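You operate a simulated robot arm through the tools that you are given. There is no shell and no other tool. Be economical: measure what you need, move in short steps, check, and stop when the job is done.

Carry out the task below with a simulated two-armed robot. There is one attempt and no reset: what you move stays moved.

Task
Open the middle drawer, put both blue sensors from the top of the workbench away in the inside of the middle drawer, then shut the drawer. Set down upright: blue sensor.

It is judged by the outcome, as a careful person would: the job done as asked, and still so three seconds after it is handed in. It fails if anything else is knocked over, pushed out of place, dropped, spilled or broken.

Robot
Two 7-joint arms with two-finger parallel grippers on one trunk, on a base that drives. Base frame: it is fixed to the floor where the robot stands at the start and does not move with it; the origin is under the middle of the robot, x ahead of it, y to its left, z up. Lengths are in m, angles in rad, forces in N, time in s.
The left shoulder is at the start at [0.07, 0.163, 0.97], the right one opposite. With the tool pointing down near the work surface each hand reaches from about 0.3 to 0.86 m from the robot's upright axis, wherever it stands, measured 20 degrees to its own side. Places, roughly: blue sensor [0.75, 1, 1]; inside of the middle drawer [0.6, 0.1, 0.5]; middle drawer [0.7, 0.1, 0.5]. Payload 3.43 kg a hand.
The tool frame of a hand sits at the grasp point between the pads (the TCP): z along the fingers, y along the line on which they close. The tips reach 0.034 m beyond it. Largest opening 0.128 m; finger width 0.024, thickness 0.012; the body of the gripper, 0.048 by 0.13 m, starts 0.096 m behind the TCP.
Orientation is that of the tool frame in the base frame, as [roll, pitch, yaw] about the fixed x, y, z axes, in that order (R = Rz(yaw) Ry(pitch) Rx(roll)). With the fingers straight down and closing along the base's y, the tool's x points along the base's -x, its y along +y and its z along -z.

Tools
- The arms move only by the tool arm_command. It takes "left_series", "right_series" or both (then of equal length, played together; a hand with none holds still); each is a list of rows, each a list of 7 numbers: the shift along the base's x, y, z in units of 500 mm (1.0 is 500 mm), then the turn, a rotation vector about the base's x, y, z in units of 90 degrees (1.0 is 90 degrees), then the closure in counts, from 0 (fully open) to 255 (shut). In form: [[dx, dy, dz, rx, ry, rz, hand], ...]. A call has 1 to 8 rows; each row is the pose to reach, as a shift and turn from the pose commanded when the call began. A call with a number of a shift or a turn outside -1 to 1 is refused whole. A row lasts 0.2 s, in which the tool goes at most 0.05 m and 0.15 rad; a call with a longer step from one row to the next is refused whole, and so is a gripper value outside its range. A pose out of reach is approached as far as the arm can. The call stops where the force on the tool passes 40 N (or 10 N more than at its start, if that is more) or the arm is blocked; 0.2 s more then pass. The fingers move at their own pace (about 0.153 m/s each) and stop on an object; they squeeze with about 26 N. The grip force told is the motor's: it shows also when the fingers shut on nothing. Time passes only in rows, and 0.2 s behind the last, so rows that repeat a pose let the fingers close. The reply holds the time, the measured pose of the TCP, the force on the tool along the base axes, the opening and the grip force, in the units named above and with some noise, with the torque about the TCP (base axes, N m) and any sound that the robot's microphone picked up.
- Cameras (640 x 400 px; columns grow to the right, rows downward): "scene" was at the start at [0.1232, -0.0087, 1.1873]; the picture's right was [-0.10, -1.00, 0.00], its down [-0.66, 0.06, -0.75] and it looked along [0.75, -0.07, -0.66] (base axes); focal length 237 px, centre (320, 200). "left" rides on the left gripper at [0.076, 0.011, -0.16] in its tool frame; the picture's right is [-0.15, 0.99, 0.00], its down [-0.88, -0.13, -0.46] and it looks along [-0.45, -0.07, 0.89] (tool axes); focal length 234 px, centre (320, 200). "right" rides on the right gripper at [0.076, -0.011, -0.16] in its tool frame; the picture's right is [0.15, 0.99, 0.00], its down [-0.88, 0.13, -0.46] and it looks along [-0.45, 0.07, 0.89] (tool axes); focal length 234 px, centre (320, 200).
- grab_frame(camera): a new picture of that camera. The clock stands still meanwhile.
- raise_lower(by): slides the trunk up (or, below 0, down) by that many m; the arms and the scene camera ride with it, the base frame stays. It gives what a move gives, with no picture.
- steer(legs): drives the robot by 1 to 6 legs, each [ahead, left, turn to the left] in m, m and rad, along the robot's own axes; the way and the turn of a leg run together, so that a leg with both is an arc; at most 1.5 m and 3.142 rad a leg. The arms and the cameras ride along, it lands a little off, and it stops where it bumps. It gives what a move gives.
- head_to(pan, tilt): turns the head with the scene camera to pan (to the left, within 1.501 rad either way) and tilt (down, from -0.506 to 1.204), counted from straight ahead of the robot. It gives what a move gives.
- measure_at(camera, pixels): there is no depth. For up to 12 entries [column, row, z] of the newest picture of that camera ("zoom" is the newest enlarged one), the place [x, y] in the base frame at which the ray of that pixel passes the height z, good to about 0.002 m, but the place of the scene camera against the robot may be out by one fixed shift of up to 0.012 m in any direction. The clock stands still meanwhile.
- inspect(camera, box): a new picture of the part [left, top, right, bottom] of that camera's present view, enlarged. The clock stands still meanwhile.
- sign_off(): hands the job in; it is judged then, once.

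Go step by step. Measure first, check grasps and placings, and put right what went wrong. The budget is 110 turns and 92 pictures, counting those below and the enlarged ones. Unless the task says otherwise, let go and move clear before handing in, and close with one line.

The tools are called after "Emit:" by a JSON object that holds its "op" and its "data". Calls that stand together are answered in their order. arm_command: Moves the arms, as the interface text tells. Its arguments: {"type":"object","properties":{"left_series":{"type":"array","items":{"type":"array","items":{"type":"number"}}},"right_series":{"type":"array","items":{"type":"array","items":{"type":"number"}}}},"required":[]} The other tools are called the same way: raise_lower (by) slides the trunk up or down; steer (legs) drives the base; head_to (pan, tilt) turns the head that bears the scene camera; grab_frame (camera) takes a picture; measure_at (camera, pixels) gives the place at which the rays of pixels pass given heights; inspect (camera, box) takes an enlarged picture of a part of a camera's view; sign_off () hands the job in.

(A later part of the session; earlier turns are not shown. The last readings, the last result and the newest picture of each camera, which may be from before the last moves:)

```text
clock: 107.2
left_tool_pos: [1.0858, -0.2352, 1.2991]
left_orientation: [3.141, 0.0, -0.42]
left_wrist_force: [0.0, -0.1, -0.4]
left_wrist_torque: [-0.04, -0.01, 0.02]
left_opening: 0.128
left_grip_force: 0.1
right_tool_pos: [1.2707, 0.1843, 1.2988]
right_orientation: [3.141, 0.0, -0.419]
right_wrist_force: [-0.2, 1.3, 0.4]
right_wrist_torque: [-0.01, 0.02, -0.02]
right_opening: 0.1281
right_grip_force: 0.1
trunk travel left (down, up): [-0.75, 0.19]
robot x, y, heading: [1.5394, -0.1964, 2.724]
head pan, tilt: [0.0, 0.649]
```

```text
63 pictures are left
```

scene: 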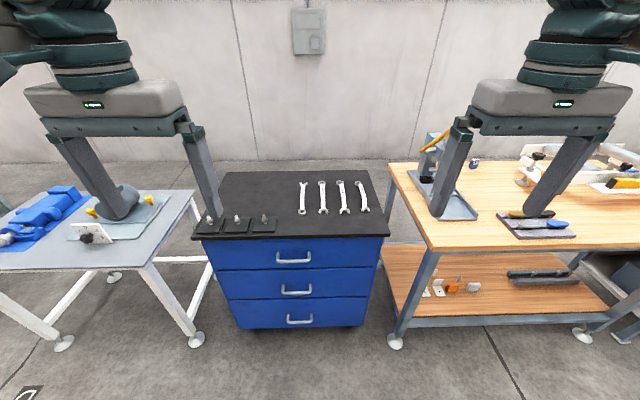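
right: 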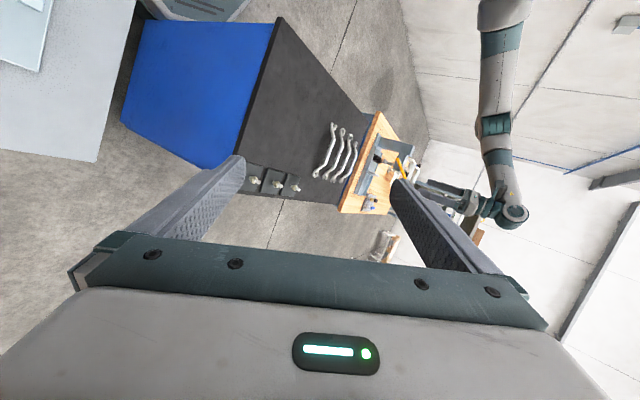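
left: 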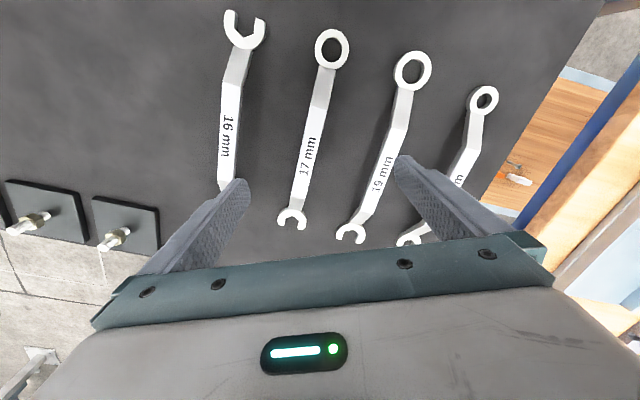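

I take the handle's ray from this height, then lower the trunk and take it again for a height fix.

Emit:
{"op": "measure_at", "data": {"camera": "scene", "pixels": [[195, 236, 0.84], [388, 235, 0.84], [195, 236, 0.86], [388, 235, 0.86], [297, 291, 0.45], [297, 291, 0.55], [297, 291, 0.65], [293, 259, 0.7], [300, 321, 0.3], [282, 291, 0.55], [312, 291, 0.55]]}}

Emit:
{"op": "raise_lower", "data": {"by": -0.4}}

Emit:
{"op": "head_to", "data": {"pan": 0.0, "tilt": 0.5}}

Emit:
{"op": "grab_frame", "data": {"camera": "scene"}}

Emit:
{"op": "inspect", "data": {"camera": "scene", "box": [190, 200, 400, 331]}}

```text
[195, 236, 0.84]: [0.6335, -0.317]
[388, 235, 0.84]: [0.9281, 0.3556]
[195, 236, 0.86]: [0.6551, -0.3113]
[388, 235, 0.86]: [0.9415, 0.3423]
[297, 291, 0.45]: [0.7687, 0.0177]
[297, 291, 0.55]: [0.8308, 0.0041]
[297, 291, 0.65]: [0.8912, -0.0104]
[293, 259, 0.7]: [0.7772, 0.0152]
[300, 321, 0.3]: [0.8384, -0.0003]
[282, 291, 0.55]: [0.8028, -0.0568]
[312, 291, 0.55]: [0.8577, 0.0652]
```

```text
clock: 111.0
left_tool_pos: [1.0867, -0.2355, 0.8999]
left_orientation: [-3.141, -0.002, -0.421]
left_wrist_force: [-0.2, 0.1, 0.0]
left_wrist_torque: [0.04, 0.01, 0.0]
left_opening: 0.128
left_grip_force: 0.1
right_tool_pos: [1.2707, 0.1838, 0.8995]
right_orientation: [3.141, 0.001, -0.421]
right_wrist_force: [-0.2, 0.5, 0.5]
right_wrist_torque: [0.0, 0.0, -0.02]
right_opening: 0.128
right_grip_force: 0.0
trunk travel left (down, up): [-0.35, 0.59]
robot x, y, heading: [1.5423, -0.1988, 2.718]
head pan, tilt: [0.0, 0.649]
```

```text
clock: 111.7
left_tool_pos: [1.0848, -0.236, 0.8984]
left_orientation: [-3.139, 0.001, -0.42]
left_wrist_force: [0.8, -0.4, 0.7]
left_wrist_torque: [-0.02, 0.0, -0.02]
left_opening: 0.128
left_grip_force: 0.2
right_tool_pos: [1.2708, 0.184, 0.8987]
right_orientation: [-3.141, 0.0, -0.42]
right_wrist_force: [-0.1, -1.1, -0.1]
right_wrist_torque: [-0.03, 0.04, -0.02]
right_opening: 0.128
right_grip_force: 0.1
trunk travel left (down, up): [-0.35, 0.59]
robot x, y, heading: [1.5392, -0.1991, 2.72]
head pan, tilt: [0.0, 0.499]
```

```text
62 pictures are left
```

scene: 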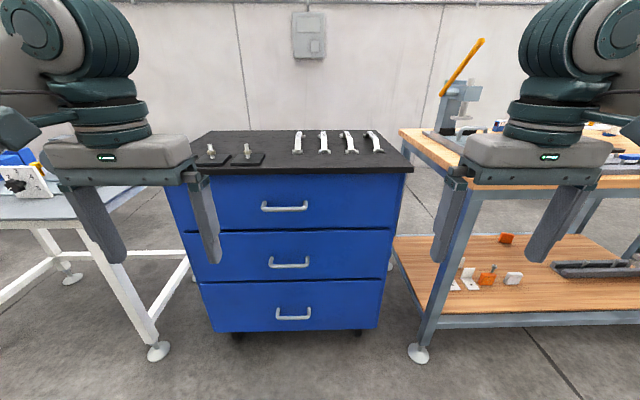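

```text
3.05 times, centred on (295, 266) of scene
```

zoom: 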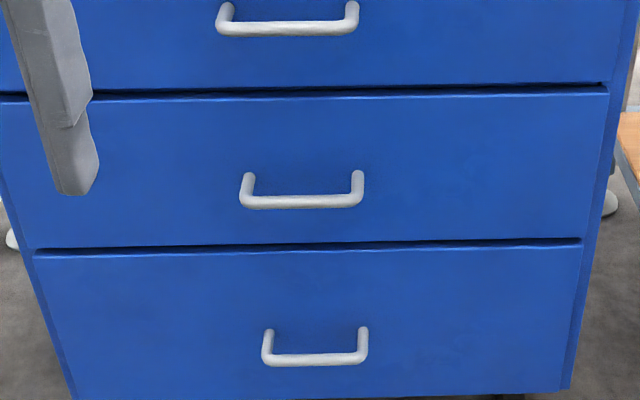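

The middle handle bar runs from zoom (243,203) to (362,199). I measure it along with the drawer edges.

Emit:
{"op": "measure_at", "data": {"camera": "zoom", "pixels": [[302, 201, 0.45], [302, 201, 0.5], [302, 201, 0.55], [302, 201, 0.6], [290, 27, 0.7], [315, 359, 0.35], [243, 203, 0.55], [362, 199, 0.55], [302, 93, 0.6], [302, 93, 0.65], [302, 243, 0.45], [302, 175, 0.55]]}}

Emit:
{"op": "measure_at", "data": {"camera": "scene", "pixels": [[165, 172, 0.84], [412, 167, 0.84], [297, 255, 0.55]]}}

```text
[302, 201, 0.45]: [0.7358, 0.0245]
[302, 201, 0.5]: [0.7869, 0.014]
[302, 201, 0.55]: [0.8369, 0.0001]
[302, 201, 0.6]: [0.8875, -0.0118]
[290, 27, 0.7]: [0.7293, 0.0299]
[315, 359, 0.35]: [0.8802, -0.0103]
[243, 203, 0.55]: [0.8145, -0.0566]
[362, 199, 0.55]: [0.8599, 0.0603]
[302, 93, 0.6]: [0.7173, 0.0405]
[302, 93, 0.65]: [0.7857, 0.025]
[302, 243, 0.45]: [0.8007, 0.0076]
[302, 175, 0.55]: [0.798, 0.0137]
```

```text
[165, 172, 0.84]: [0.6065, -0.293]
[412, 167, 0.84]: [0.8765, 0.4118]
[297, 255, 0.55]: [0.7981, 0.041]
```

The handle comes out at about (0.822, 0.005, 0.535) with roughly 0.04 m standoff. I bring the left hand round to point horizontally at the cabinet, closing vertically, stopping short of the handle.

Emit:
{"op": "arm_command", "data": {"left_series": [[-0.018, 0.026, -0.052, 0.0712, 0.0272, 0.0539, 0], [-0.036, 0.052, -0.104, 0.1424, 0.0543, 0.1077, 0], [-0.054, 0.077, -0.156, 0.2136, 0.0815, 0.1616, 0], [-0.072, 0.103, -0.208, 0.2848, 0.1086, 0.2154, 0], [-0.09, 0.129, -0.26, 0.356, 0.1358, 0.2693, 0], [-0.108, 0.154, -0.312, 0.4273, 0.1629, 0.3231, 0], [-0.126, 0.18, -0.364, 0.4985, 0.1901, 0.377, 0]]}}

Emit:
{"op": "arm_command", "data": {"left_series": [[-0.018, 0.026, -0.052, 0.0712, 0.0272, 0.0539, 0], [-0.036, 0.052, -0.104, 0.1424, 0.0543, 0.1077, 0], [-0.054, 0.077, -0.156, 0.2136, 0.0815, 0.1616, 0], [-0.072, 0.103, -0.208, 0.2848, 0.1086, 0.2154, 0], [-0.09, 0.129, -0.26, 0.356, 0.1358, 0.2693, 0], [-0.108, 0.154, -0.312, 0.4273, 0.1629, 0.3231, 0], [-0.126, 0.18, -0.364, 0.5188, 0.1979, 0.3924, 0]]}}

Emit:
{"op": "grab_frame", "data": {"camera": "scene"}}

Emit:
{"op": "grab_frame", "data": {"camera": "left"}}

```text
clock: 113.3
left_tool_pos: [0.9838, -0.1299, 0.7197]
left_orientation: [-2.374, 0.338, 0.346]
left_wrist_force: [0.1, 0.0, 0.7]
left_wrist_torque: [-0.02, -0.03, 0.01]
left_opening: 0.1279
left_grip_force: 0.1
left hand out of reach, approached as far as the arm can: row 5, 6, 7
right_tool_pos: [1.2713, 0.1838, 0.8998]
right_orientation: [-3.141, 0.0, -0.417]
right_wrist_force: [0.4, 0.1, 0.1]
right_wrist_torque: [-0.05, -0.02, 0.01]
right_opening: 0.1279
right_grip_force: 0.2
trunk travel left (down, up): [-0.35, 0.59]
robot x, y, heading: [1.5418, -0.1963, 2.723]
head pan, tilt: [0.0, 0.499]
```

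```text
refused: row 7 steps farther than a row can; nothing moved
```

```text
60 pictures are left
```

scene: 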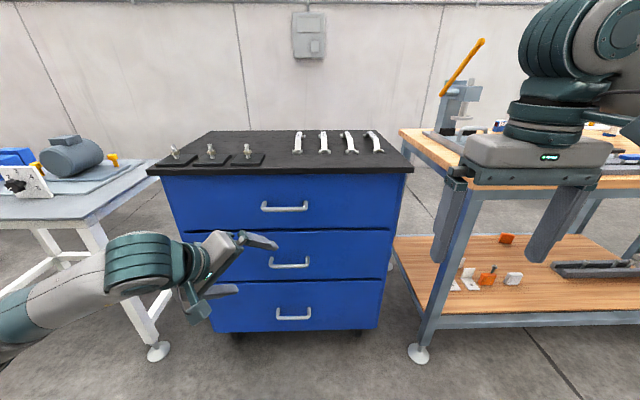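

```text
59 pictures are left
```

left: 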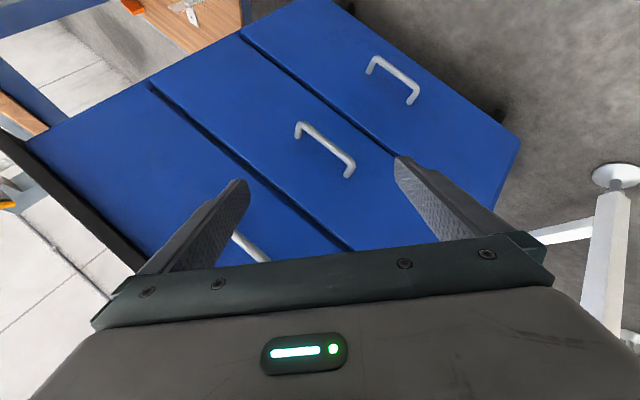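

The orientation came out as commanded, but the position drifted 4 cm forward because the pose was too near the body. The target lies further out, so I continue turning toward it.

Emit:
{"op": "arm_command", "data": {"left_series": [[-0.04, 0.03, -0.045, 0.0649, 0.0247, 0.049, 0], [-0.06, 0.05, -0.09, 0.1297, 0.0495, 0.0981, 0], [-0.08, 0.07, -0.135, 0.1946, 0.0742, 0.1471, 0], [-0.1, 0.09, -0.18, 0.2594, 0.0989, 0.1962, 0], [-0.11, 0.11, -0.225, 0.3243, 0.1237, 0.2452, 0], [-0.12, 0.13, -0.27, 0.3891, 0.1484, 0.2943, 0], [-0.126, 0.15, -0.315, 0.454, 0.1731, 0.3433, 0], [-0.126, 0.17, -0.364, 0.5188, 0.1979, 0.3924, 0]]}}

Emit:
{"op": "grab_frame", "data": {"camera": "scene"}}

Emit:
{"op": "grab_frame", "data": {"camera": "left"}}

```text
clock: 115.1
left_tool_pos: [0.9486, -0.0983, 0.6606]
left_orientation: [-2.072, 0.301, 0.651]
left_wrist_force: [-0.2, 0.0, -0.5]
left_wrist_torque: [0.02, 0.01, 0.01]
left_opening: 0.1279
left_grip_force: 0.0
left hand out of reach, approached as far as the arm can: row 3, 4, 5, 6, 7, 8
right_tool_pos: [1.2713, 0.1839, 0.8991]
right_orientation: [3.141, 0.0, -0.422]
right_wrist_force: [-0.5, -0.3, 0.4]
right_wrist_torque: [0.0, 0.01, -0.04]
right_opening: 0.128
right_grip_force: 0.0
trunk travel left (down, up): [-0.35, 0.59]
robot x, y, heading: [1.5464, -0.1958, 2.722]
head pan, tilt: [0.0, 0.499]
```

```text
58 pictures are left
```

scene: 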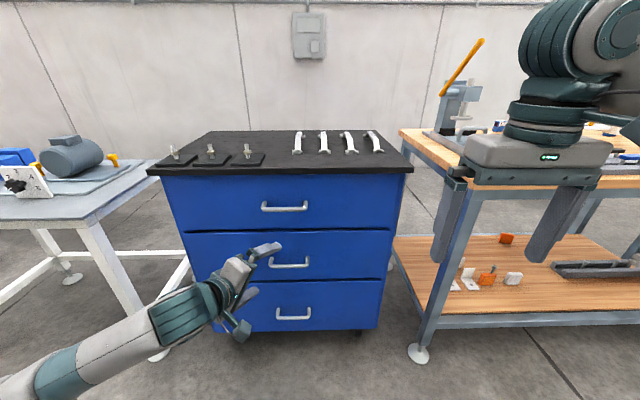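

```text
57 pictures are left
```

left: 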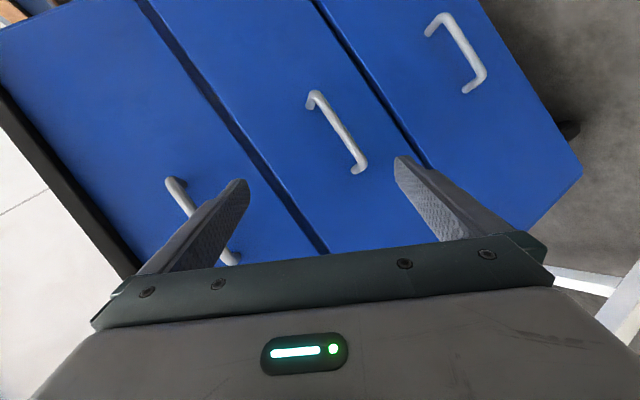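

The arm stalls 79° along this turn, so the opposite roll is worth trying. I unwind the wrist first.

Emit:
{"op": "arm_command", "data": {"left_series": [[0.01, -0.01, 0.03, -0.0725, -0.0276, -0.0548, 0], [0.02, -0.02, 0.06, -0.145, -0.0553, -0.1096, 0], [0.03, -0.03, 0.1, -0.2175, -0.0829, -0.1644, 0], [0.04, -0.04, 0.14, -0.29, -0.1106, -0.2193, 0], [0.05, -0.05, 0.18, -0.3625, -0.1382, -0.2741, 0], [0.06, -0.06, 0.22, -0.435, -0.1659, -0.3289, 0], [0.07, -0.07, 0.26, -0.5075, -0.1935, -0.3837, 0], [0.08, -0.08, 0.3, -0.58, -0.2212, -0.4385, 0]]}}

```text
clock: 116.9
left_tool_pos: [0.987, -0.1369, 0.8102]
left_orientation: [-3.029, 0.101, -0.307]
left_wrist_force: [-0.1, -1.1, 0.1]
left_wrist_torque: [0.01, -0.02, 0.0]
left_opening: 0.1278
left_grip_force: 0.0
right_tool_pos: [1.2707, 0.1854, 0.8986]
right_orientation: [3.14, -0.001, -0.418]
right_wrist_force: [-0.1, 0.3, -1.0]
right_wrist_torque: [-0.03, 0.01, 0.03]
right_opening: 0.1283
right_grip_force: 0.1
trunk travel left (down, up): [-0.35, 0.59]
robot x, y, heading: [1.5428, -0.1979, 2.714]
head pan, tilt: [0.0, 0.499]
```

The wrist is back near neutral. I now try the other roll direction.

Emit:
{"op": "arm_command", "data": {"left_series": [[0, 0.01, -0.03, -0.0276, 0.0724, -0.0548, 0], [0, 0.02, -0.07, -0.0553, 0.1448, -0.1096, 0], [0, 0.03, -0.11, -0.0829, 0.2172, -0.1644, 0], [0, 0.04, -0.15, -0.1106, 0.2896, -0.2193, 0], [0, 0.05, -0.19, -0.1382, 0.362, -0.2741, 0], [0, 0.06, -0.23, -0.1659, 0.4343, -0.3289, 0], [0, 0.07, -0.27, -0.1935, 0.5067, -0.3837, 0], [0, 0.08, -0.31, -0.2212, 0.5791, -0.4385, 0]]}}

Emit:
{"op": "arm_command", "data": {"left_series": [[-0.01, 0.01, -0.03, -0.0276, 0.0724, -0.0548, 0], [-0.02, 0.02, -0.06, -0.0553, 0.1448, -0.1096, 0], [-0.03, 0.03, -0.09, -0.0829, 0.2172, -0.1644, 0], [-0.04, 0.04, -0.12, -0.1106, 0.2896, -0.2193, 0], [-0.05, 0.06, -0.15, -0.1382, 0.362, -0.2741, 0], [-0.06, 0.08, -0.18, -0.1659, 0.4343, -0.3289, 0]]}}

Emit:
{"op": "grab_frame", "data": {"camera": "left"}}

```text
clock: 118.7
left_tool_pos: [0.9879, -0.0952, 0.655]
left_orientation: [2.333, 0.486, -1.347]
left_wrist_force: [-0.7, 0.8, 0.3]
left_wrist_torque: [-0.02, 0.0, -0.02]
left_opening: 0.1282
left_grip_force: 0.1
right_tool_pos: [1.2717, 0.1839, 0.9001]
right_orientation: [-3.141, -0.001, -0.421]
right_wrist_force: [0.3, -1.0, 0.4]
right_wrist_torque: [0.03, 0.0, 0.03]
right_opening: 0.128
right_grip_force: 0.1
trunk travel left (down, up): [-0.35, 0.59]
robot x, y, heading: [1.5406, -0.1977, 2.724]
head pan, tilt: [0.0, 0.499]
```

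```text
clock: 120.1
left_tool_pos: [1.0195, 0.0172, 0.6273]
left_orientation: [1.701, 0.111, -2.043]
left_wrist_force: [0.5, 0.4, 0.0]
left_wrist_torque: [-0.01, -0.02, 0.0]
left_opening: 0.1283
left_grip_force: 0.1
left hand out of reach, approached as far as the arm can: row 4, 5, 6
right_tool_pos: [1.2714, 0.1843, 0.8987]
right_orientation: [3.141, 0.0, -0.419]
right_wrist_force: [0.9, -1.2, -0.1]
right_wrist_torque: [0.01, 0.02, 0.05]
right_opening: 0.128
right_grip_force: 0.2
trunk travel left (down, up): [-0.35, 0.59]
robot x, y, heading: [1.5419, -0.2008, 2.724]
head pan, tilt: [0.0, 0.499]
```

```text
56 pictures are left
```

left: 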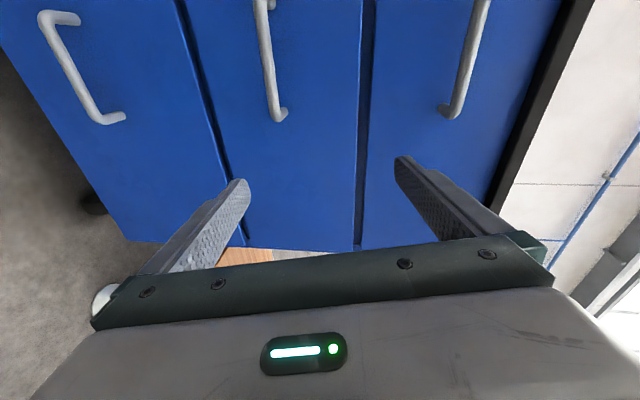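

This roll works: the fingers now straddle the handle's direction in the image. I move toward the pre-grasp point with the orientation held.

Emit:
{"op": "arm_command", "data": {"left_series": [[-0.04, -0.02, -0.03, 0, 0, 0, 0], [-0.08, -0.05, -0.06, 0, 0, 0, 0], [-0.12, -0.08, -0.1, 0, 0, 0, 0], [-0.15, -0.11, -0.14, 0, 0, 0, 0], [-0.18, -0.13, -0.18, 0, 0, 0, 0]]}}

Emit:
{"op": "grab_frame", "data": {"camera": "left"}}

Emit:
{"op": "grab_frame", "data": {"camera": "scene"}}

```text
clock: 121.3
left_tool_pos: [1.0141, 0.0193, 0.6256]
left_orientation: [1.706, 0.112, -2.037]
left_wrist_force: [-0.8, 0.2, 0.9]
left_wrist_torque: [-0.01, -0.02, 0.01]
left_opening: 0.128
left_grip_force: 0.0
left hand out of reach, approached as far as the arm can: row 1, 2, 3, 4, 5
right_tool_pos: [1.2706, 0.1847, 0.9]
right_orientation: [3.141, -0.002, -0.422]
right_wrist_force: [0.3, -1.0, -0.5]
right_wrist_torque: [0.03, -0.02, 0.0]
right_opening: 0.128
right_grip_force: 0.0
trunk travel left (down, up): [-0.35, 0.59]
robot x, y, heading: [1.5392, -0.1985, 2.722]
head pan, tilt: [0.0, 0.499]
```

```text
55 pictures are left
```

left: 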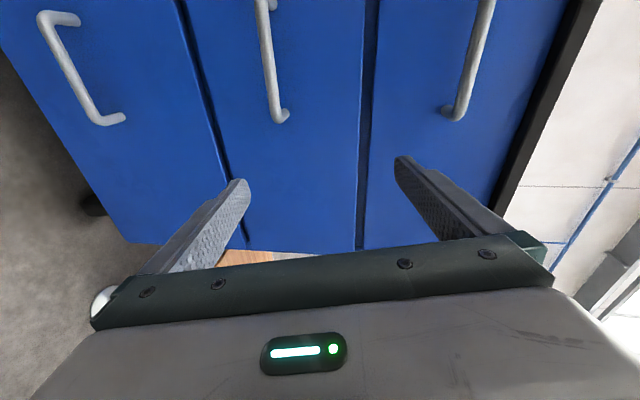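

```text
54 pictures are left
```

scene: 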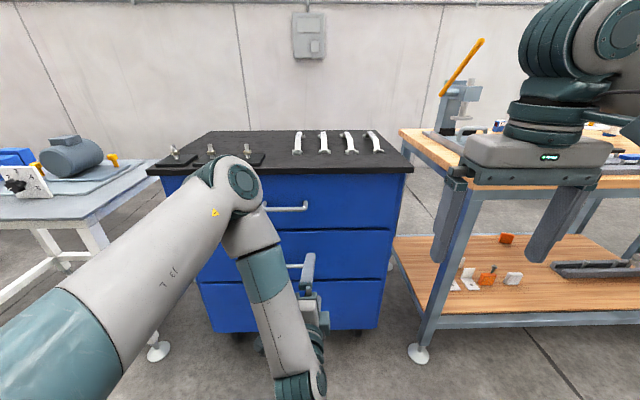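

The arm is folded with the elbow high and the wrist at its limit. With the shoulder lower and the base further back, the arm can reach out straight, so I back up and lower the trunk.

Emit:
{"op": "steer", "data": {"legs": [[-0.2, 0, 0]]}}

Emit:
{"op": "raise_lower", "data": {"by": -0.27}}

Emit:
{"op": "arm_command", "data": {"left_series": [[-0.02, 0.01, 0.06, 0, 0, 0, 0], [-0.04, 0.02, 0.12, 0, 0, 0, 0], [-0.08, 0.035, 0.18, 0, 0, 0, 0], [-0.12, 0.05, 0.24, 0, 0, 0, 0], [-0.16, 0.07, 0.3, 0, 0, 0, 0], [-0.2, 0.09, 0.34, 0, 0, 0, 0], [-0.26, 0.11, 0.36, 0, 0, 0, 0]]}}

Emit:
{"op": "grab_frame", "data": {"camera": "scene"}}

```text
clock: 122.9
left_tool_pos: [1.1953, -0.062, 0.6267]
left_orientation: [1.704, 0.112, -2.039]
left_wrist_force: [0.3, -0.4, -0.7]
left_wrist_torque: [-0.05, -0.01, 0.02]
left_opening: 0.1276
left_grip_force: 0.2
right_tool_pos: [1.4527, 0.1029, 0.9002]
right_orientation: [3.141, 0.003, -0.423]
right_wrist_force: [-0.3, 0.8, 0.3]
right_wrist_torque: [0.03, 0.02, -0.04]
right_opening: 0.1283
right_grip_force: 0.0
trunk travel left (down, up): [-0.35, 0.59]
robot x, y, heading: [1.7255, -0.2784, 2.721]
head pan, tilt: [0.0, 0.499]
```

```text
clock: 125.7
left_tool_pos: [1.1964, -0.0626, 0.3558]
left_orientation: [1.705, 0.111, -2.039]
left_wrist_force: [0.7, 0.2, 0.5]
left_wrist_torque: [-0.03, -0.03, -0.02]
left_opening: 0.128
left_grip_force: 0.0
right_tool_pos: [1.4517, 0.1032, 0.6291]
right_orientation: [3.141, 0.0, -0.422]
right_wrist_force: [0.5, 0.2, -1.2]
right_wrist_torque: [-0.02, 0.02, 0.01]
right_opening: 0.1281
right_grip_force: 0.0
trunk travel left (down, up): [-0.08, 0.86]
robot x, y, heading: [1.7262, -0.2745, 2.719]
head pan, tilt: [0.0, 0.499]
```

```text
clock: 127.3
left_tool_pos: [1.0642, -0.0064, 0.5366]
left_orientation: [1.706, 0.113, -2.037]
left_wrist_force: [0.8, -0.4, 0.2]
left_wrist_torque: [-0.01, -0.02, 0.03]
left_opening: 0.1284
left_grip_force: 0.0
right_tool_pos: [1.454, 0.1025, 0.6305]
right_orientation: [-3.141, -0.001, -0.423]
right_wrist_force: [0.4, 1.1, -0.9]
right_wrist_torque: [-0.02, 0.02, 0.02]
right_opening: 0.1278
right_grip_force: 0.0
trunk travel left (down, up): [-0.08, 0.86]
robot x, y, heading: [1.7224, -0.2803, 2.72]
head pan, tilt: [0.0, 0.499]
```

```text
53 pictures are left
```

scene: 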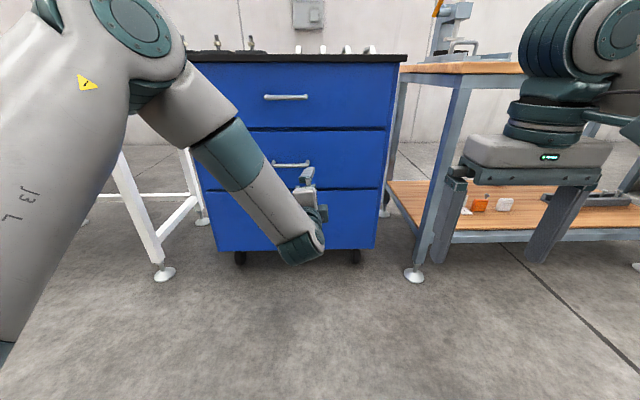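

The arm now moves freely at handle height. I square up the orientation and go to the pre-grasp point.

Emit:
{"op": "arm_command", "data": {"left_series": [[-0.06, -0.012, 0, -0.01, 0.036, 0.011, 0], [-0.12, -0.024, 0, -0.019, 0.072, 0.022, 0], [-0.18, -0.036, 0, -0.028, 0.108, 0.033, 0], [-0.24, -0.048, 0, -0.028, 0.108, 0.033, 0], [-0.29, -0.06, 0, -0.028, 0.108, 0.033, 0]]}}

Emit:
{"op": "grab_frame", "data": {"camera": "left"}}

Emit:
{"op": "inspect", "data": {"camera": "scene", "box": [180, 60, 420, 260]}}

```text
clock: 128.5
left_tool_pos: [0.9333, -0.0128, 0.5539]
left_orientation: [1.593, -0.002, -1.965]
left_wrist_force: [0.4, -0.4, 0.8]
left_wrist_torque: [0.0, 0.0, 0.0]
left_opening: 0.1283
left_grip_force: 0.1
left hand out of reach, approached as far as the arm can: row 3, 4, 5
right_tool_pos: [1.4526, 0.1039, 0.6296]
right_orientation: [-3.14, 0.0, -0.423]
right_wrist_force: [0.7, -0.3, -0.1]
right_wrist_torque: [-0.03, 0.0, 0.01]
right_opening: 0.128
right_grip_force: 0.0
trunk travel left (down, up): [-0.08, 0.86]
robot x, y, heading: [1.7228, -0.2772, 2.721]
head pan, tilt: [0.0, 0.499]
```

```text
52 pictures are left
```

left: 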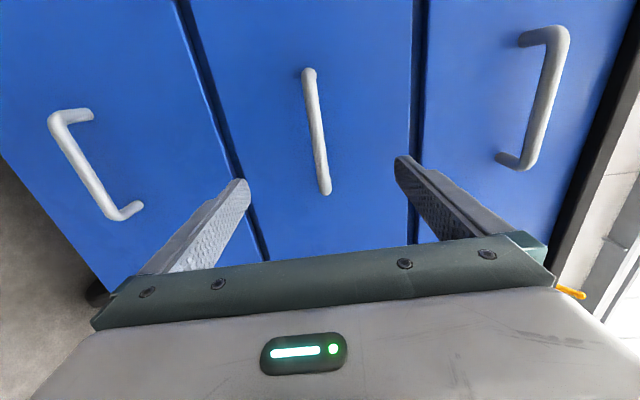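

```text
2.00 times, centred on (300, 160) of scene
```

zoom: 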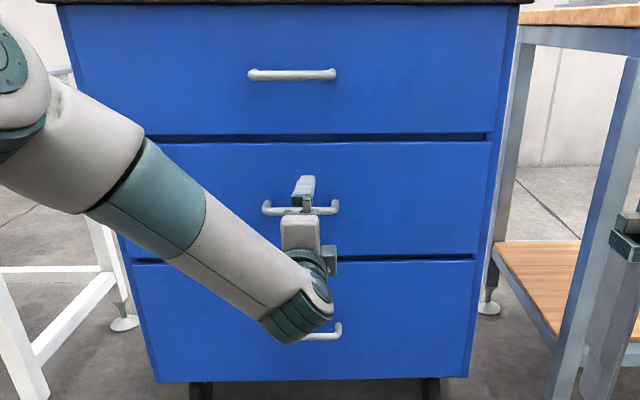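

In the left picture the bar passes column ~321 at row 153, right where the fingers will close, about 0.109 m ahead. I drive the base forward 0.09 m.

Emit:
{"op": "steer", "data": {"legs": [[0.085, 0, 0]]}}

Emit:
{"op": "grab_frame", "data": {"camera": "left"}}

```text
clock: 129.7
left_tool_pos: [0.8556, 0.0225, 0.5537]
left_orientation: [1.594, -0.002, -1.964]
left_wrist_force: [0.1, -0.3, -0.4]
left_wrist_torque: [-0.01, -0.02, 0.02]
left_opening: 0.1279
left_grip_force: 0.0
right_tool_pos: [1.3739, 0.1388, 0.629]
right_orientation: [3.141, 0.001, -0.419]
right_wrist_force: [0.5, 0.9, 0.9]
right_wrist_torque: [0.0, 0.0, 0.0]
right_opening: 0.128
right_grip_force: 0.1
trunk travel left (down, up): [-0.08, 0.86]
robot x, y, heading: [1.6418, -0.243, 2.719]
head pan, tilt: [0.0, 0.499]
stopped in leg 1: the force on the tool passed its limit (the readings are from after the stop); the commanded pose is now the measured one
```

```text
50 pictures are left
```

left: 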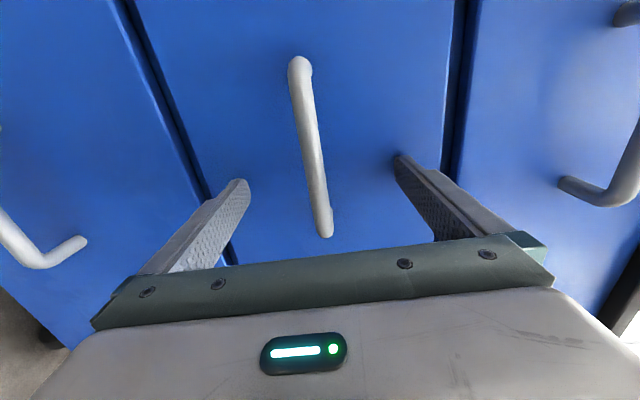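

The fingertips touched the drawer face, so the bar is about at the grasp point. I back off 6 mm and close on the bar.

Emit:
{"op": "arm_command", "data": {"left_series": [[0.011, -0.005, 0, 0, 0, 0, 0], [0.011, -0.005, 0, 0, 0, 0, 128], [0.011, -0.005, 0, 0, 0, 0, 255], [0.011, -0.005, 0, 0, 0, 0, 255], [0.011, -0.005, 0, 0, 0, 0, 255]]}}

Emit:
{"op": "grab_frame", "data": {"camera": "left"}}

```text
clock: 130.9
left_tool_pos: [0.8601, 0.02, 0.5535]
left_orientation: [1.594, -0.001, -1.963]
left_wrist_force: [1.2, -1.4, -1.3]
left_wrist_torque: [0.13, -0.07, 0.12]
left_opening: 0.0136
left_grip_force: 44.8
right_tool_pos: [1.3721, 0.1387, 0.6293]
right_orientation: [3.141, 0.001, -0.419]
right_wrist_force: [0.1, -0.2, 0.6]
right_wrist_torque: [-0.05, 0.01, -0.01]
right_opening: 0.1281
right_grip_force: 0.1
trunk travel left (down, up): [-0.08, 0.86]
robot x, y, heading: [1.6484, -0.243, 2.717]
head pan, tilt: [0.0, 0.499]
```

```text
49 pictures are left
```

left: 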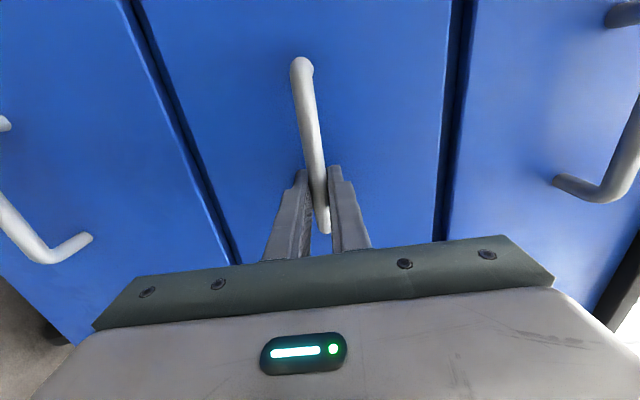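

The bar is gripped (opening 0.0136, force 45 N). I pull by driving straight back.

Emit:
{"op": "steer", "data": {"legs": [[-0.15, 0, 0], [-0.15, 0, 0]]}}

Emit:
{"op": "head_to", "data": {"pan": 0.0, "tilt": 0.6}}

Emit:
{"op": "grab_frame", "data": {"camera": "scene"}}

```text
clock: 133.2
left_tool_pos: [1.1343, -0.0996, 0.5528]
left_orientation: [1.593, -0.004, -1.963]
left_wrist_force: [10.9, 27.2, -3.9]
left_wrist_torque: [0.25, -0.12, -0.1]
left_opening: 0.0138
left_grip_force: 45.3
right_tool_pos: [1.6467, 0.0164, 0.6293]
right_orientation: [3.141, 0.001, -0.421]
right_wrist_force: [-0.4, 1.1, -0.1]
right_wrist_torque: [0.0, -0.04, 0.0]
right_opening: 0.1281
right_grip_force: 0.0
trunk travel left (down, up): [-0.08, 0.86]
robot x, y, heading: [1.9205, -0.3663, 2.728]
head pan, tilt: [0.0, 0.499]
```

```text
clock: 133.9
left_tool_pos: [1.1348, -0.0999, 0.5529]
left_orientation: [1.594, -0.002, -1.965]
left_wrist_force: [2.5, 3.2, -1.0]
left_wrist_torque: [0.16, -0.07, 0.2]
left_opening: 0.0138
left_grip_force: 44.9
right_tool_pos: [1.6467, 0.0167, 0.6298]
right_orientation: [3.14, 0.0, -0.419]
right_wrist_force: [-0.6, 0.2, -0.4]
right_wrist_torque: [0.02, -0.01, 0.0]
right_opening: 0.1277
right_grip_force: 0.0
trunk travel left (down, up): [-0.08, 0.86]
robot x, y, heading: [1.9154, -0.3662, 2.721]
head pan, tilt: [0.0, 0.6]
```

```text
48 pictures are left
```

scene: 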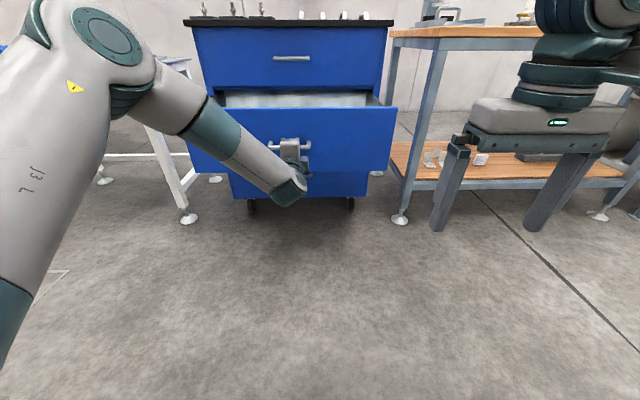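

The drawer is open 0.3 m. I release the handle, back off, and raise the trunk to look inside.

Emit:
{"op": "arm_command", "data": {"left_series": [[0, 0, 0, 0, 0, 0, 128], [0, 0, 0, 0, 0, 0, 0], [0, 0, 0, 0, 0, 0, 0], [0, 0, 0, 0, 0, 0, 0]]}}

Emit:
{"op": "steer", "data": {"legs": [[-0.15, 0, 0]]}}

Emit:
{"op": "raise_lower", "data": {"by": 0.4}}

Emit:
{"op": "raise_lower", "data": {"by": 0.3}}

Emit:
{"op": "grab_frame", "data": {"camera": "scene"}}

```text
clock: 134.9
left_tool_pos: [1.1359, -0.1023, 0.5533]
left_orientation: [1.594, -0.001, -1.965]
left_wrist_force: [-0.1, -0.2, 0.1]
left_wrist_torque: [0.03, -0.02, 0.03]
left_opening: 0.1282
left_grip_force: 0.1
right_tool_pos: [1.6471, 0.0157, 0.6293]
right_orientation: [-3.141, 0.001, -0.422]
right_wrist_force: [-0.3, 0.4, 0.1]
right_wrist_torque: [0.03, -0.01, -0.01]
right_opening: 0.1278
right_grip_force: 0.2
trunk travel left (down, up): [-0.08, 0.86]
robot x, y, heading: [1.9143, -0.3638, 2.716]
head pan, tilt: [0.0, 0.6]
```

```text
clock: 136.3
left_tool_pos: [1.2713, -0.1637, 0.553]
left_orientation: [1.593, 0.0, -1.962]
left_wrist_force: [0.1, 0.7, -0.1]
left_wrist_torque: [0.01, 0.0, 0.05]
left_opening: 0.1278
left_grip_force: 0.1
right_tool_pos: [1.7827, -0.0461, 0.6294]
right_orientation: [-3.141, 0.0, -0.421]
right_wrist_force: [-0.2, 0.1, 0.2]
right_wrist_torque: [-0.03, -0.02, 0.0]
right_opening: 0.1278
right_grip_force: 0.0
trunk travel left (down, up): [-0.08, 0.86]
robot x, y, heading: [2.0523, -0.4246, 2.724]
head pan, tilt: [0.0, 0.6]
```

```text
clock: 140.1
left_tool_pos: [1.2702, -0.163, 0.9524]
left_orientation: [1.594, -0.002, -1.964]
left_wrist_force: [-0.2, 0.0, 0.3]
left_wrist_torque: [0.03, -0.02, -0.02]
left_opening: 0.1279
left_grip_force: 0.0
right_tool_pos: [1.7823, -0.0459, 1.03]
right_orientation: [3.141, 0.001, -0.421]
right_wrist_force: [0.4, -0.2, -1.1]
right_wrist_torque: [0.0, 0.01, 0.03]
right_opening: 0.1279
right_grip_force: 0.2
trunk travel left (down, up): [-0.48, 0.46]
robot x, y, heading: [2.0534, -0.4242, 2.721]
head pan, tilt: [0.0, 0.6]
```

```text
clock: 143.1
left_tool_pos: [1.2702, -0.1631, 1.2519]
left_orientation: [1.593, -0.002, -1.965]
left_wrist_force: [-0.3, 0.2, 0.3]
left_wrist_torque: [-0.01, 0.03, -0.02]
left_opening: 0.1281
left_grip_force: 0.0
right_tool_pos: [1.7814, -0.0452, 1.3288]
right_orientation: [3.142, 0.001, -0.421]
right_wrist_force: [0.8, -1.1, 0.5]
right_wrist_torque: [0.03, 0.0, -0.02]
right_opening: 0.1283
right_grip_force: 0.0
trunk travel left (down, up): [-0.78, 0.16]
robot x, y, heading: [2.0509, -0.428, 2.723]
head pan, tilt: [0.0, 0.6]
```

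```text
47 pictures are left
```

scene: 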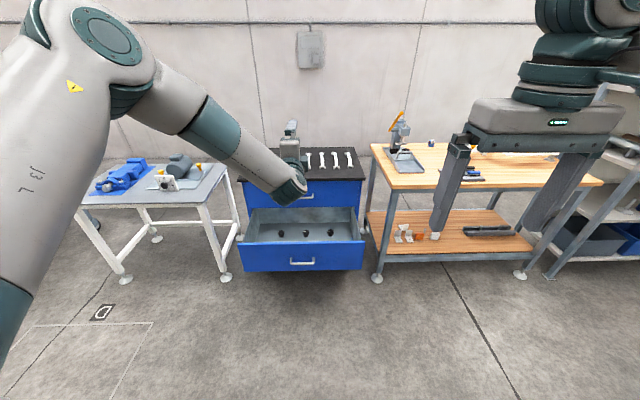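

The open drawer is visible at (300,235) with three small dark items inside to avoid. I unwind the left arm to a tucked pose before going to the bench.

Emit:
{"op": "arm_command", "data": {"left_series": [[0.035, -0.05, 0.01, 0.0276, -0.0724, 0.0548, 0], [0.07, -0.1, 0.02, 0.0553, -0.1448, 0.1096, 0], [0.105, -0.15, 0.03, 0.0829, -0.2172, 0.1644, 0], [0.14, -0.2, 0.04, 0.1106, -0.2896, 0.2193, 0], [0.175, -0.25, 0.05, 0.1382, -0.362, 0.2741, 0], [0.21, -0.3, 0.06, 0.1659, -0.4343, 0.3289, 0], [0.245, -0.35, 0.07, 0.1935, -0.5067, 0.3837, 0]]}}

Emit:
{"op": "arm_command", "data": {"left_series": [[0.035, -0.05, 0.01, 0.0276, -0.0724, 0.0548, 0], [0.07, -0.1, 0.02, 0.0553, -0.1448, 0.1096, 0], [0.105, -0.15, 0.03, 0.0829, -0.2172, 0.1644, 0], [0.14, -0.2, 0.04, 0.1106, -0.2896, 0.2193, 0], [0.175, -0.25, 0.05, 0.1382, -0.362, 0.2741, 0], [0.21, -0.3, 0.06, 0.1659, -0.4343, 0.3289, 0], [0.245, -0.35, 0.07, 0.1935, -0.5067, 0.3837, 0]]}}

Emit:
{"op": "inspect", "data": {"camera": "scene", "box": [220, 140, 380, 280]}}

Emit:
{"op": "head_to", "data": {"pan": -0.5, "tilt": 0.5}}

Emit:
{"op": "inspect", "data": {"camera": "scene", "box": [120, 90, 440, 290]}}

```text
clock: 144.7
left_tool_pos: [1.3946, -0.3408, 1.2872]
left_orientation: [2.384, 0.319, -1.187]
left_wrist_force: [-0.5, 0.1, -0.3]
left_wrist_torque: [0.01, -0.01, -0.04]
left_opening: 0.1279
left_grip_force: 0.0
right_tool_pos: [1.7819, -0.0465, 1.3304]
right_orientation: [3.14, -0.001, -0.421]
right_wrist_force: [-0.5, -0.6, -0.6]
right_wrist_torque: [0.02, -0.02, -0.01]
right_opening: 0.1283
right_grip_force: 0.0
trunk travel left (down, up): [-0.78, 0.16]
robot x, y, heading: [2.0528, -0.4279, 2.719]
head pan, tilt: [0.0, 0.6]
```

```text
clock: 146.3
left_tool_pos: [1.5165, -0.5163, 1.3236]
left_orientation: [-3.121, -0.024, -0.425]
left_wrist_force: [-0.1, -0.3, -0.1]
left_wrist_torque: [0.04, 0.0, 0.0]
left_opening: 0.1278
left_grip_force: 0.0
right_tool_pos: [1.7816, -0.0484, 1.3296]
right_orientation: [3.14, 0.0, -0.42]
right_wrist_force: [0.0, -0.1, -0.1]
right_wrist_torque: [0.02, 0.03, 0.04]
right_opening: 0.128
right_grip_force: 0.0
trunk travel left (down, up): [-0.78, 0.16]
robot x, y, heading: [2.0542, -0.4308, 2.721]
head pan, tilt: [0.0, 0.6]
```

```text
2.86 times, centred on (300, 210) of scene
```

zoom: 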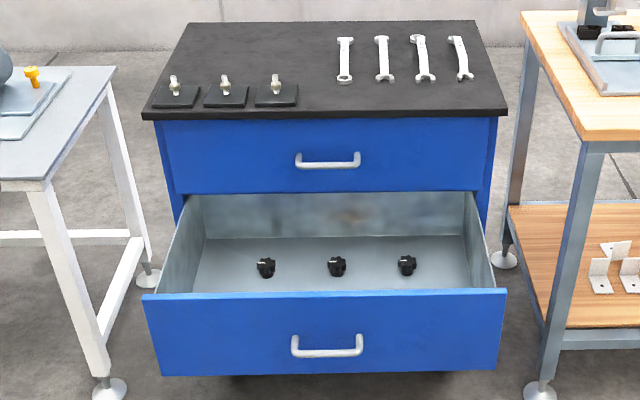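

```text
clock: 147.2
left_tool_pos: [1.5163, -0.5145, 1.3232]
left_orientation: [-3.124, -0.025, -0.428]
left_wrist_force: [-0.4, -0.7, 0.3]
left_wrist_torque: [0.03, -0.01, -0.02]
left_opening: 0.1284
left_grip_force: 0.1
right_tool_pos: [1.7824, -0.0444, 1.3286]
right_orientation: [3.139, 0.001, -0.419]
right_wrist_force: [0.3, 0.8, 0.1]
right_wrist_torque: [-0.03, -0.01, -0.01]
right_opening: 0.1281
right_grip_force: 0.0
trunk travel left (down, up): [-0.78, 0.16]
robot x, y, heading: [2.0508, -0.4261, 2.723]
head pan, tilt: [-0.499, 0.499]
```

```text
2.00 times, centred on (280, 190) of scene
```

zoom: 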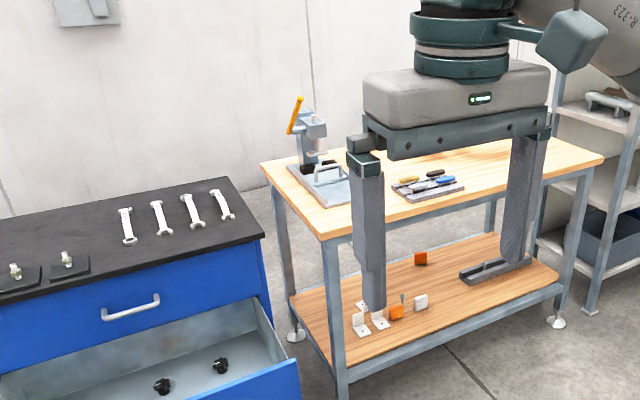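

The drawer holds three knobs in a row. I shift right to stand before the bench and look for both sensors.

Emit:
{"op": "steer", "data": {"legs": [[0, -0.72, 0], [0.55, 0, 0]]}}

Emit:
{"op": "head_to", "data": {"pan": 0.0, "tilt": 0.6}}

Emit:
{"op": "grab_frame", "data": {"camera": "scene"}}

Emit:
{"op": "inspect", "data": {"camera": "scene", "box": [180, 80, 500, 280]}}

```text
clock: 154.0
left_tool_pos: [1.3079, 0.3721, 1.3233]
left_orientation: [-3.125, -0.023, -0.431]
left_wrist_force: [0.5, 0.2, -0.7]
left_wrist_torque: [0.02, 0.01, -0.02]
left_opening: 0.1279
left_grip_force: 0.2
right_tool_pos: [1.5763, 0.8383, 1.3287]
right_orientation: [-3.141, 0.0, -0.422]
right_wrist_force: [0.7, -0.3, -0.4]
right_wrist_torque: [0.02, 0.0, 0.01]
right_opening: 0.1281
right_grip_force: 0.1
trunk travel left (down, up): [-0.78, 0.16]
robot x, y, heading: [1.8427, 0.4568, 2.718]
head pan, tilt: [-0.499, 0.499]
```

```text
clock: 154.9
left_tool_pos: [1.307, 0.3723, 1.3234]
left_orientation: [-3.124, -0.026, -0.431]
left_wrist_force: [0.5, -0.6, 0.5]
left_wrist_torque: [0.01, 0.02, 0.0]
left_opening: 0.128
left_grip_force: 0.1
right_tool_pos: [1.5745, 0.8392, 1.3299]
right_orientation: [-3.141, 0.0, -0.423]
right_wrist_force: [1.0, -0.1, -0.4]
right_wrist_torque: [0.0, -0.03, 0.0]
right_opening: 0.1281
right_grip_force: 0.0
trunk travel left (down, up): [-0.78, 0.16]
robot x, y, heading: [1.8422, 0.456, 2.718]
head pan, tilt: [0.0, 0.6]
```

```text
44 pictures are left
```

scene: 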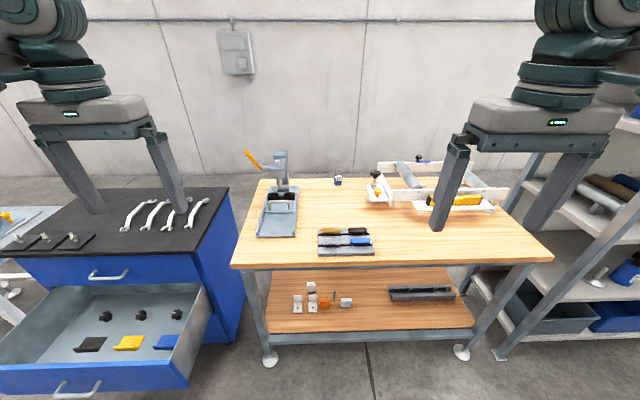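

```text
2.00 times, centred on (340, 180) of scene
```

zoom: 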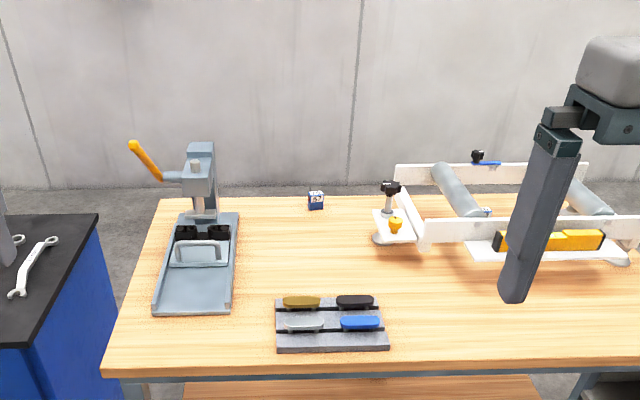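

I see one sensor at zoom (315,200) near the bench's far edge, and a likely second one inside the roller frame at zoom (488,211). I measure them and take a tighter look.

Emit:
{"op": "measure_at", "data": {"camera": "zoom", "pixels": [[316, 208, 0.9], [488, 214, 0.9], [120, 372, 0.9], [160, 198, 0.9], [640, 352, 0.9], [425, 245, 0.9], [372, 238, 0.9], [390, 188, 1.0]]}}

Emit:
{"op": "inspect", "data": {"camera": "scene", "box": [320, 140, 520, 240]}}

```text
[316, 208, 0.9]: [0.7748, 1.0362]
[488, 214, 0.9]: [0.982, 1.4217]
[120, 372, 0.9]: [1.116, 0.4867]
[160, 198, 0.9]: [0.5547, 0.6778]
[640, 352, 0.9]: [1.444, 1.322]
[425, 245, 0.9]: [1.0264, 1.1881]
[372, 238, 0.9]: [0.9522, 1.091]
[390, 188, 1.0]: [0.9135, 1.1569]
```

```text
3.20 times, centred on (420, 190) of scene
```

zoom: 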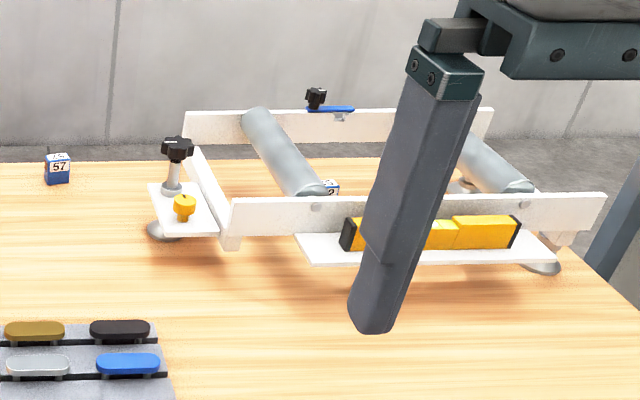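

Combining views, the bench top is at about 0.85 m, sensor 1 is at about (0.70,1.08) and sensor 2 sits inside the roller frame. Both are near the bench's far edge but reachable with a forward-tilted hand. I tuck the left hand high, lower the trunk and approach.

Emit:
{"op": "arm_command", "data": {"left_series": [[0.036, -0.038, 0.08, 0, 0, 0, 0], [0.072, -0.076, 0.16, 0, 0, 0, 0], [0.108, -0.114, 0.24, 0, 0, 0, 0], [0.144, -0.152, 0.32, 0, 0, 0, 0], [0.18, -0.19, 0.4, 0, 0, 0, 0]]}}

Emit:
{"op": "raise_lower", "data": {"by": -0.15}}

Emit:
{"op": "steer", "data": {"legs": [[0.38, 0, 0]]}}

Emit:
{"op": "grab_frame", "data": {"camera": "scene"}}

Emit:
{"op": "grab_frame", "data": {"camera": "right"}}

```text
clock: 156.1
left_tool_pos: [1.3998, 0.289, 1.5171]
left_orientation: [-3.124, -0.021, -0.431]
left_wrist_force: [0.3, 0.1, 0.4]
left_wrist_torque: [-0.03, 0.04, 0.0]
left_opening: 0.1282
left_grip_force: 0.1
left hand out of reach, approached as far as the arm can: row 5
right_tool_pos: [1.577, 0.84, 1.3307]
right_orientation: [3.141, 0.0, -0.424]
right_wrist_force: [-0.1, 0.1, 0.1]
right_wrist_torque: [-0.04, 0.0, 0.01]
right_opening: 0.1281
right_grip_force: 0.1
trunk travel left (down, up): [-0.78, 0.16]
robot x, y, heading: [1.8453, 0.4586, 2.718]
head pan, tilt: [0.0, 0.6]
```

```text
clock: 157.8
left_tool_pos: [1.3962, 0.2877, 1.3646]
left_orientation: [-3.125, -0.022, -0.43]
left_wrist_force: [0.3, 0.4, -0.7]
left_wrist_torque: [0.0, -0.02, 0.02]
left_opening: 0.1282
left_grip_force: 0.1
right_tool_pos: [1.5745, 0.8404, 1.18]
right_orientation: [3.141, 0.001, -0.422]
right_wrist_force: [0.5, 0.6, 0.8]
right_wrist_torque: [-0.02, -0.01, -0.01]
right_opening: 0.1278
right_grip_force: 0.0
trunk travel left (down, up): [-0.63, 0.31]
robot x, y, heading: [1.8442, 0.4573, 2.717]
head pan, tilt: [0.0, 0.6]
```

```text
clock: 160.2
left_tool_pos: [1.0509, 0.4473, 1.3659]
left_orientation: [-3.124, -0.024, -0.435]
left_wrist_force: [0.7, -0.4, 0.1]
left_wrist_torque: [0.0, 0.02, 0.01]
left_opening: 0.1278
left_grip_force: 0.1
right_tool_pos: [1.2326, 0.997, 1.1791]
right_orientation: [3.14, 0.0, -0.427]
right_wrist_force: [-0.4, 0.6, 0.2]
right_wrist_torque: [-0.03, 0.01, 0.01]
right_opening: 0.1278
right_grip_force: 0.1
trunk travel left (down, up): [-0.63, 0.31]
robot x, y, heading: [1.5003, 0.6155, 2.712]
head pan, tilt: [0.0, 0.6]
```

```text
41 pictures are left
```

scene: 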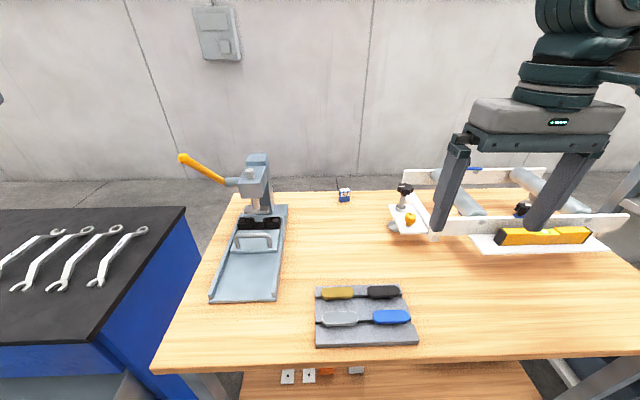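

```text
40 pictures are left
```

right: 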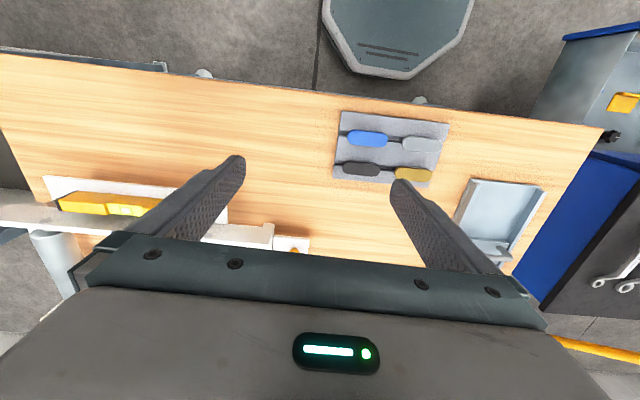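

The right camera shows the base's front (395,78) short of the bench edge (400,100). I measure that gap and sensor 1 again at (344,200).

Emit:
{"op": "measure_at", "data": {"camera": "right", "pixels": [[395, 78, 0.2], [395, 78, 0.35], [395, 99, 0.85], [600, 130, 0.85]]}}

Emit:
{"op": "measure_at", "data": {"camera": "scene", "pixels": [[344, 201, 0.85], [344, 195, 0.89], [337, 195, 0.87], [351, 195, 0.87], [152, 371, 0.85], [243, 193, 0.85], [438, 232, 0.87], [405, 230, 0.85], [595, 236, 0.9]]}}

Emit:
{"op": "inspect", "data": {"camera": "scene", "box": [310, 170, 390, 220]}}

```text
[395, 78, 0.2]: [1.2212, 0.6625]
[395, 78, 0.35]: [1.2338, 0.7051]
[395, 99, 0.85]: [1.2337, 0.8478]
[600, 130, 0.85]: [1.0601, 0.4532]
```

```text
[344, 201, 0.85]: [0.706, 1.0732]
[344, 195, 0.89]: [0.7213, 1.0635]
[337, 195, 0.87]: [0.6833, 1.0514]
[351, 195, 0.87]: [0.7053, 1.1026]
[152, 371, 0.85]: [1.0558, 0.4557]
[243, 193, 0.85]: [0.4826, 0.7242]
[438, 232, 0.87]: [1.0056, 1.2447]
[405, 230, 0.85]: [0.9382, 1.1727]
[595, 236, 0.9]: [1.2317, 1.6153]
```

```text
8.00 times, centred on (350, 195) of scene
```

zoom: 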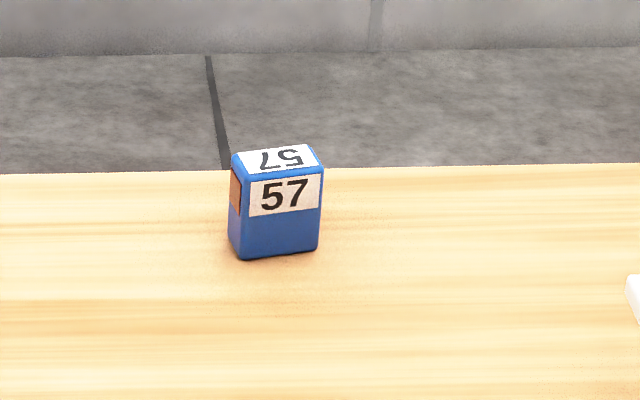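

The right and scene cameras agree on z=0.85. The base gap is 0.065 m, and sensor 1 ("57", upright) is centred near (0.690,1.081), about 0.93 m ahead. I drive 0.04 m closer and bring the right hand out with a 40° forward tilt.

Emit:
{"op": "steer", "data": {"legs": [[0.04, 0, 0]]}}

Emit:
{"op": "arm_command", "data": {"right_series": [[-0.085, 0.006, -0.02, 0.023, 0.05, 0.016, 0], [-0.17, 0.012, -0.05, 0.046, 0.1, 0.032, 0], [-0.255, 0.018, -0.08, 0.069, 0.15, 0.048, 0], [-0.34, 0.024, -0.11, 0.092, 0.2, 0.064, 0], [-0.425, 0.03, -0.14, 0.115, 0.25, 0.08, 0], [-0.51, 0.036, -0.17, 0.138, 0.3, 0.096, 0], [-0.595, 0.042, -0.2, 0.161, 0.35, 0.112, 0], [-0.68, 0.048, -0.23, 0.185, 0.404, 0.127, 0]]}}

Emit:
{"op": "grab_frame", "data": {"camera": "right"}}

```text
clock: 161.1
left_tool_pos: [1.0184, 0.4607, 1.3657]
left_orientation: [-3.125, -0.019, -0.434]
left_wrist_force: [0.3, -0.7, 0.0]
left_wrist_torque: [0.05, 0.06, 0.02]
left_opening: 0.1279
left_grip_force: 0.1
right_tool_pos: [1.1987, 1.0122, 1.181]
right_orientation: [-3.14, 0.004, -0.429]
right_wrist_force: [0.3, -0.5, 0.2]
right_wrist_torque: [0.05, 0.06, 0.01]
right_opening: 0.1279
right_grip_force: 0.1
trunk travel left (down, up): [-0.63, 0.31]
robot x, y, heading: [1.4621, 0.6311, 2.713]
head pan, tilt: [0.0, 0.6]
```

```text
clock: 162.9
left_tool_pos: [1.0134, 0.4637, 1.3639]
left_orientation: [-3.122, -0.022, -0.434]
left_wrist_force: [-0.9, 0.0, -0.1]
left_wrist_torque: [0.0, -0.02, 0.0]
left_opening: 0.1279
left_grip_force: 0.1
right_tool_pos: [0.855, 1.039, 1.0642]
right_orientation: [-3.054, 0.693, -0.187]
right_wrist_force: [-0.5, -0.4, 0.1]
right_wrist_torque: [-0.03, -0.02, 0.01]
right_opening: 0.1278
right_grip_force: 0.0
trunk travel left (down, up): [-0.63, 0.31]
robot x, y, heading: [1.4643, 0.6284, 2.712]
head pan, tilt: [0.0, 0.6]
```

```text
38 pictures are left
```

right: 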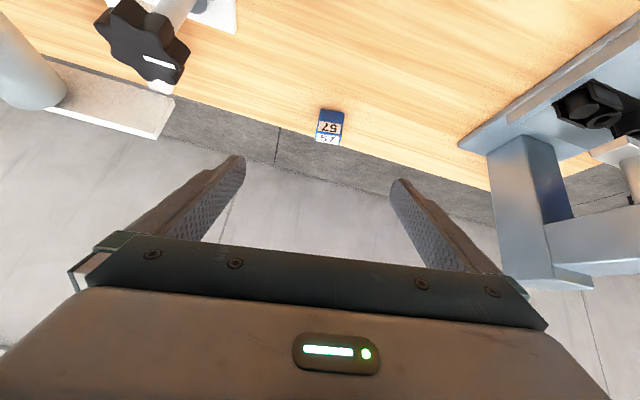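

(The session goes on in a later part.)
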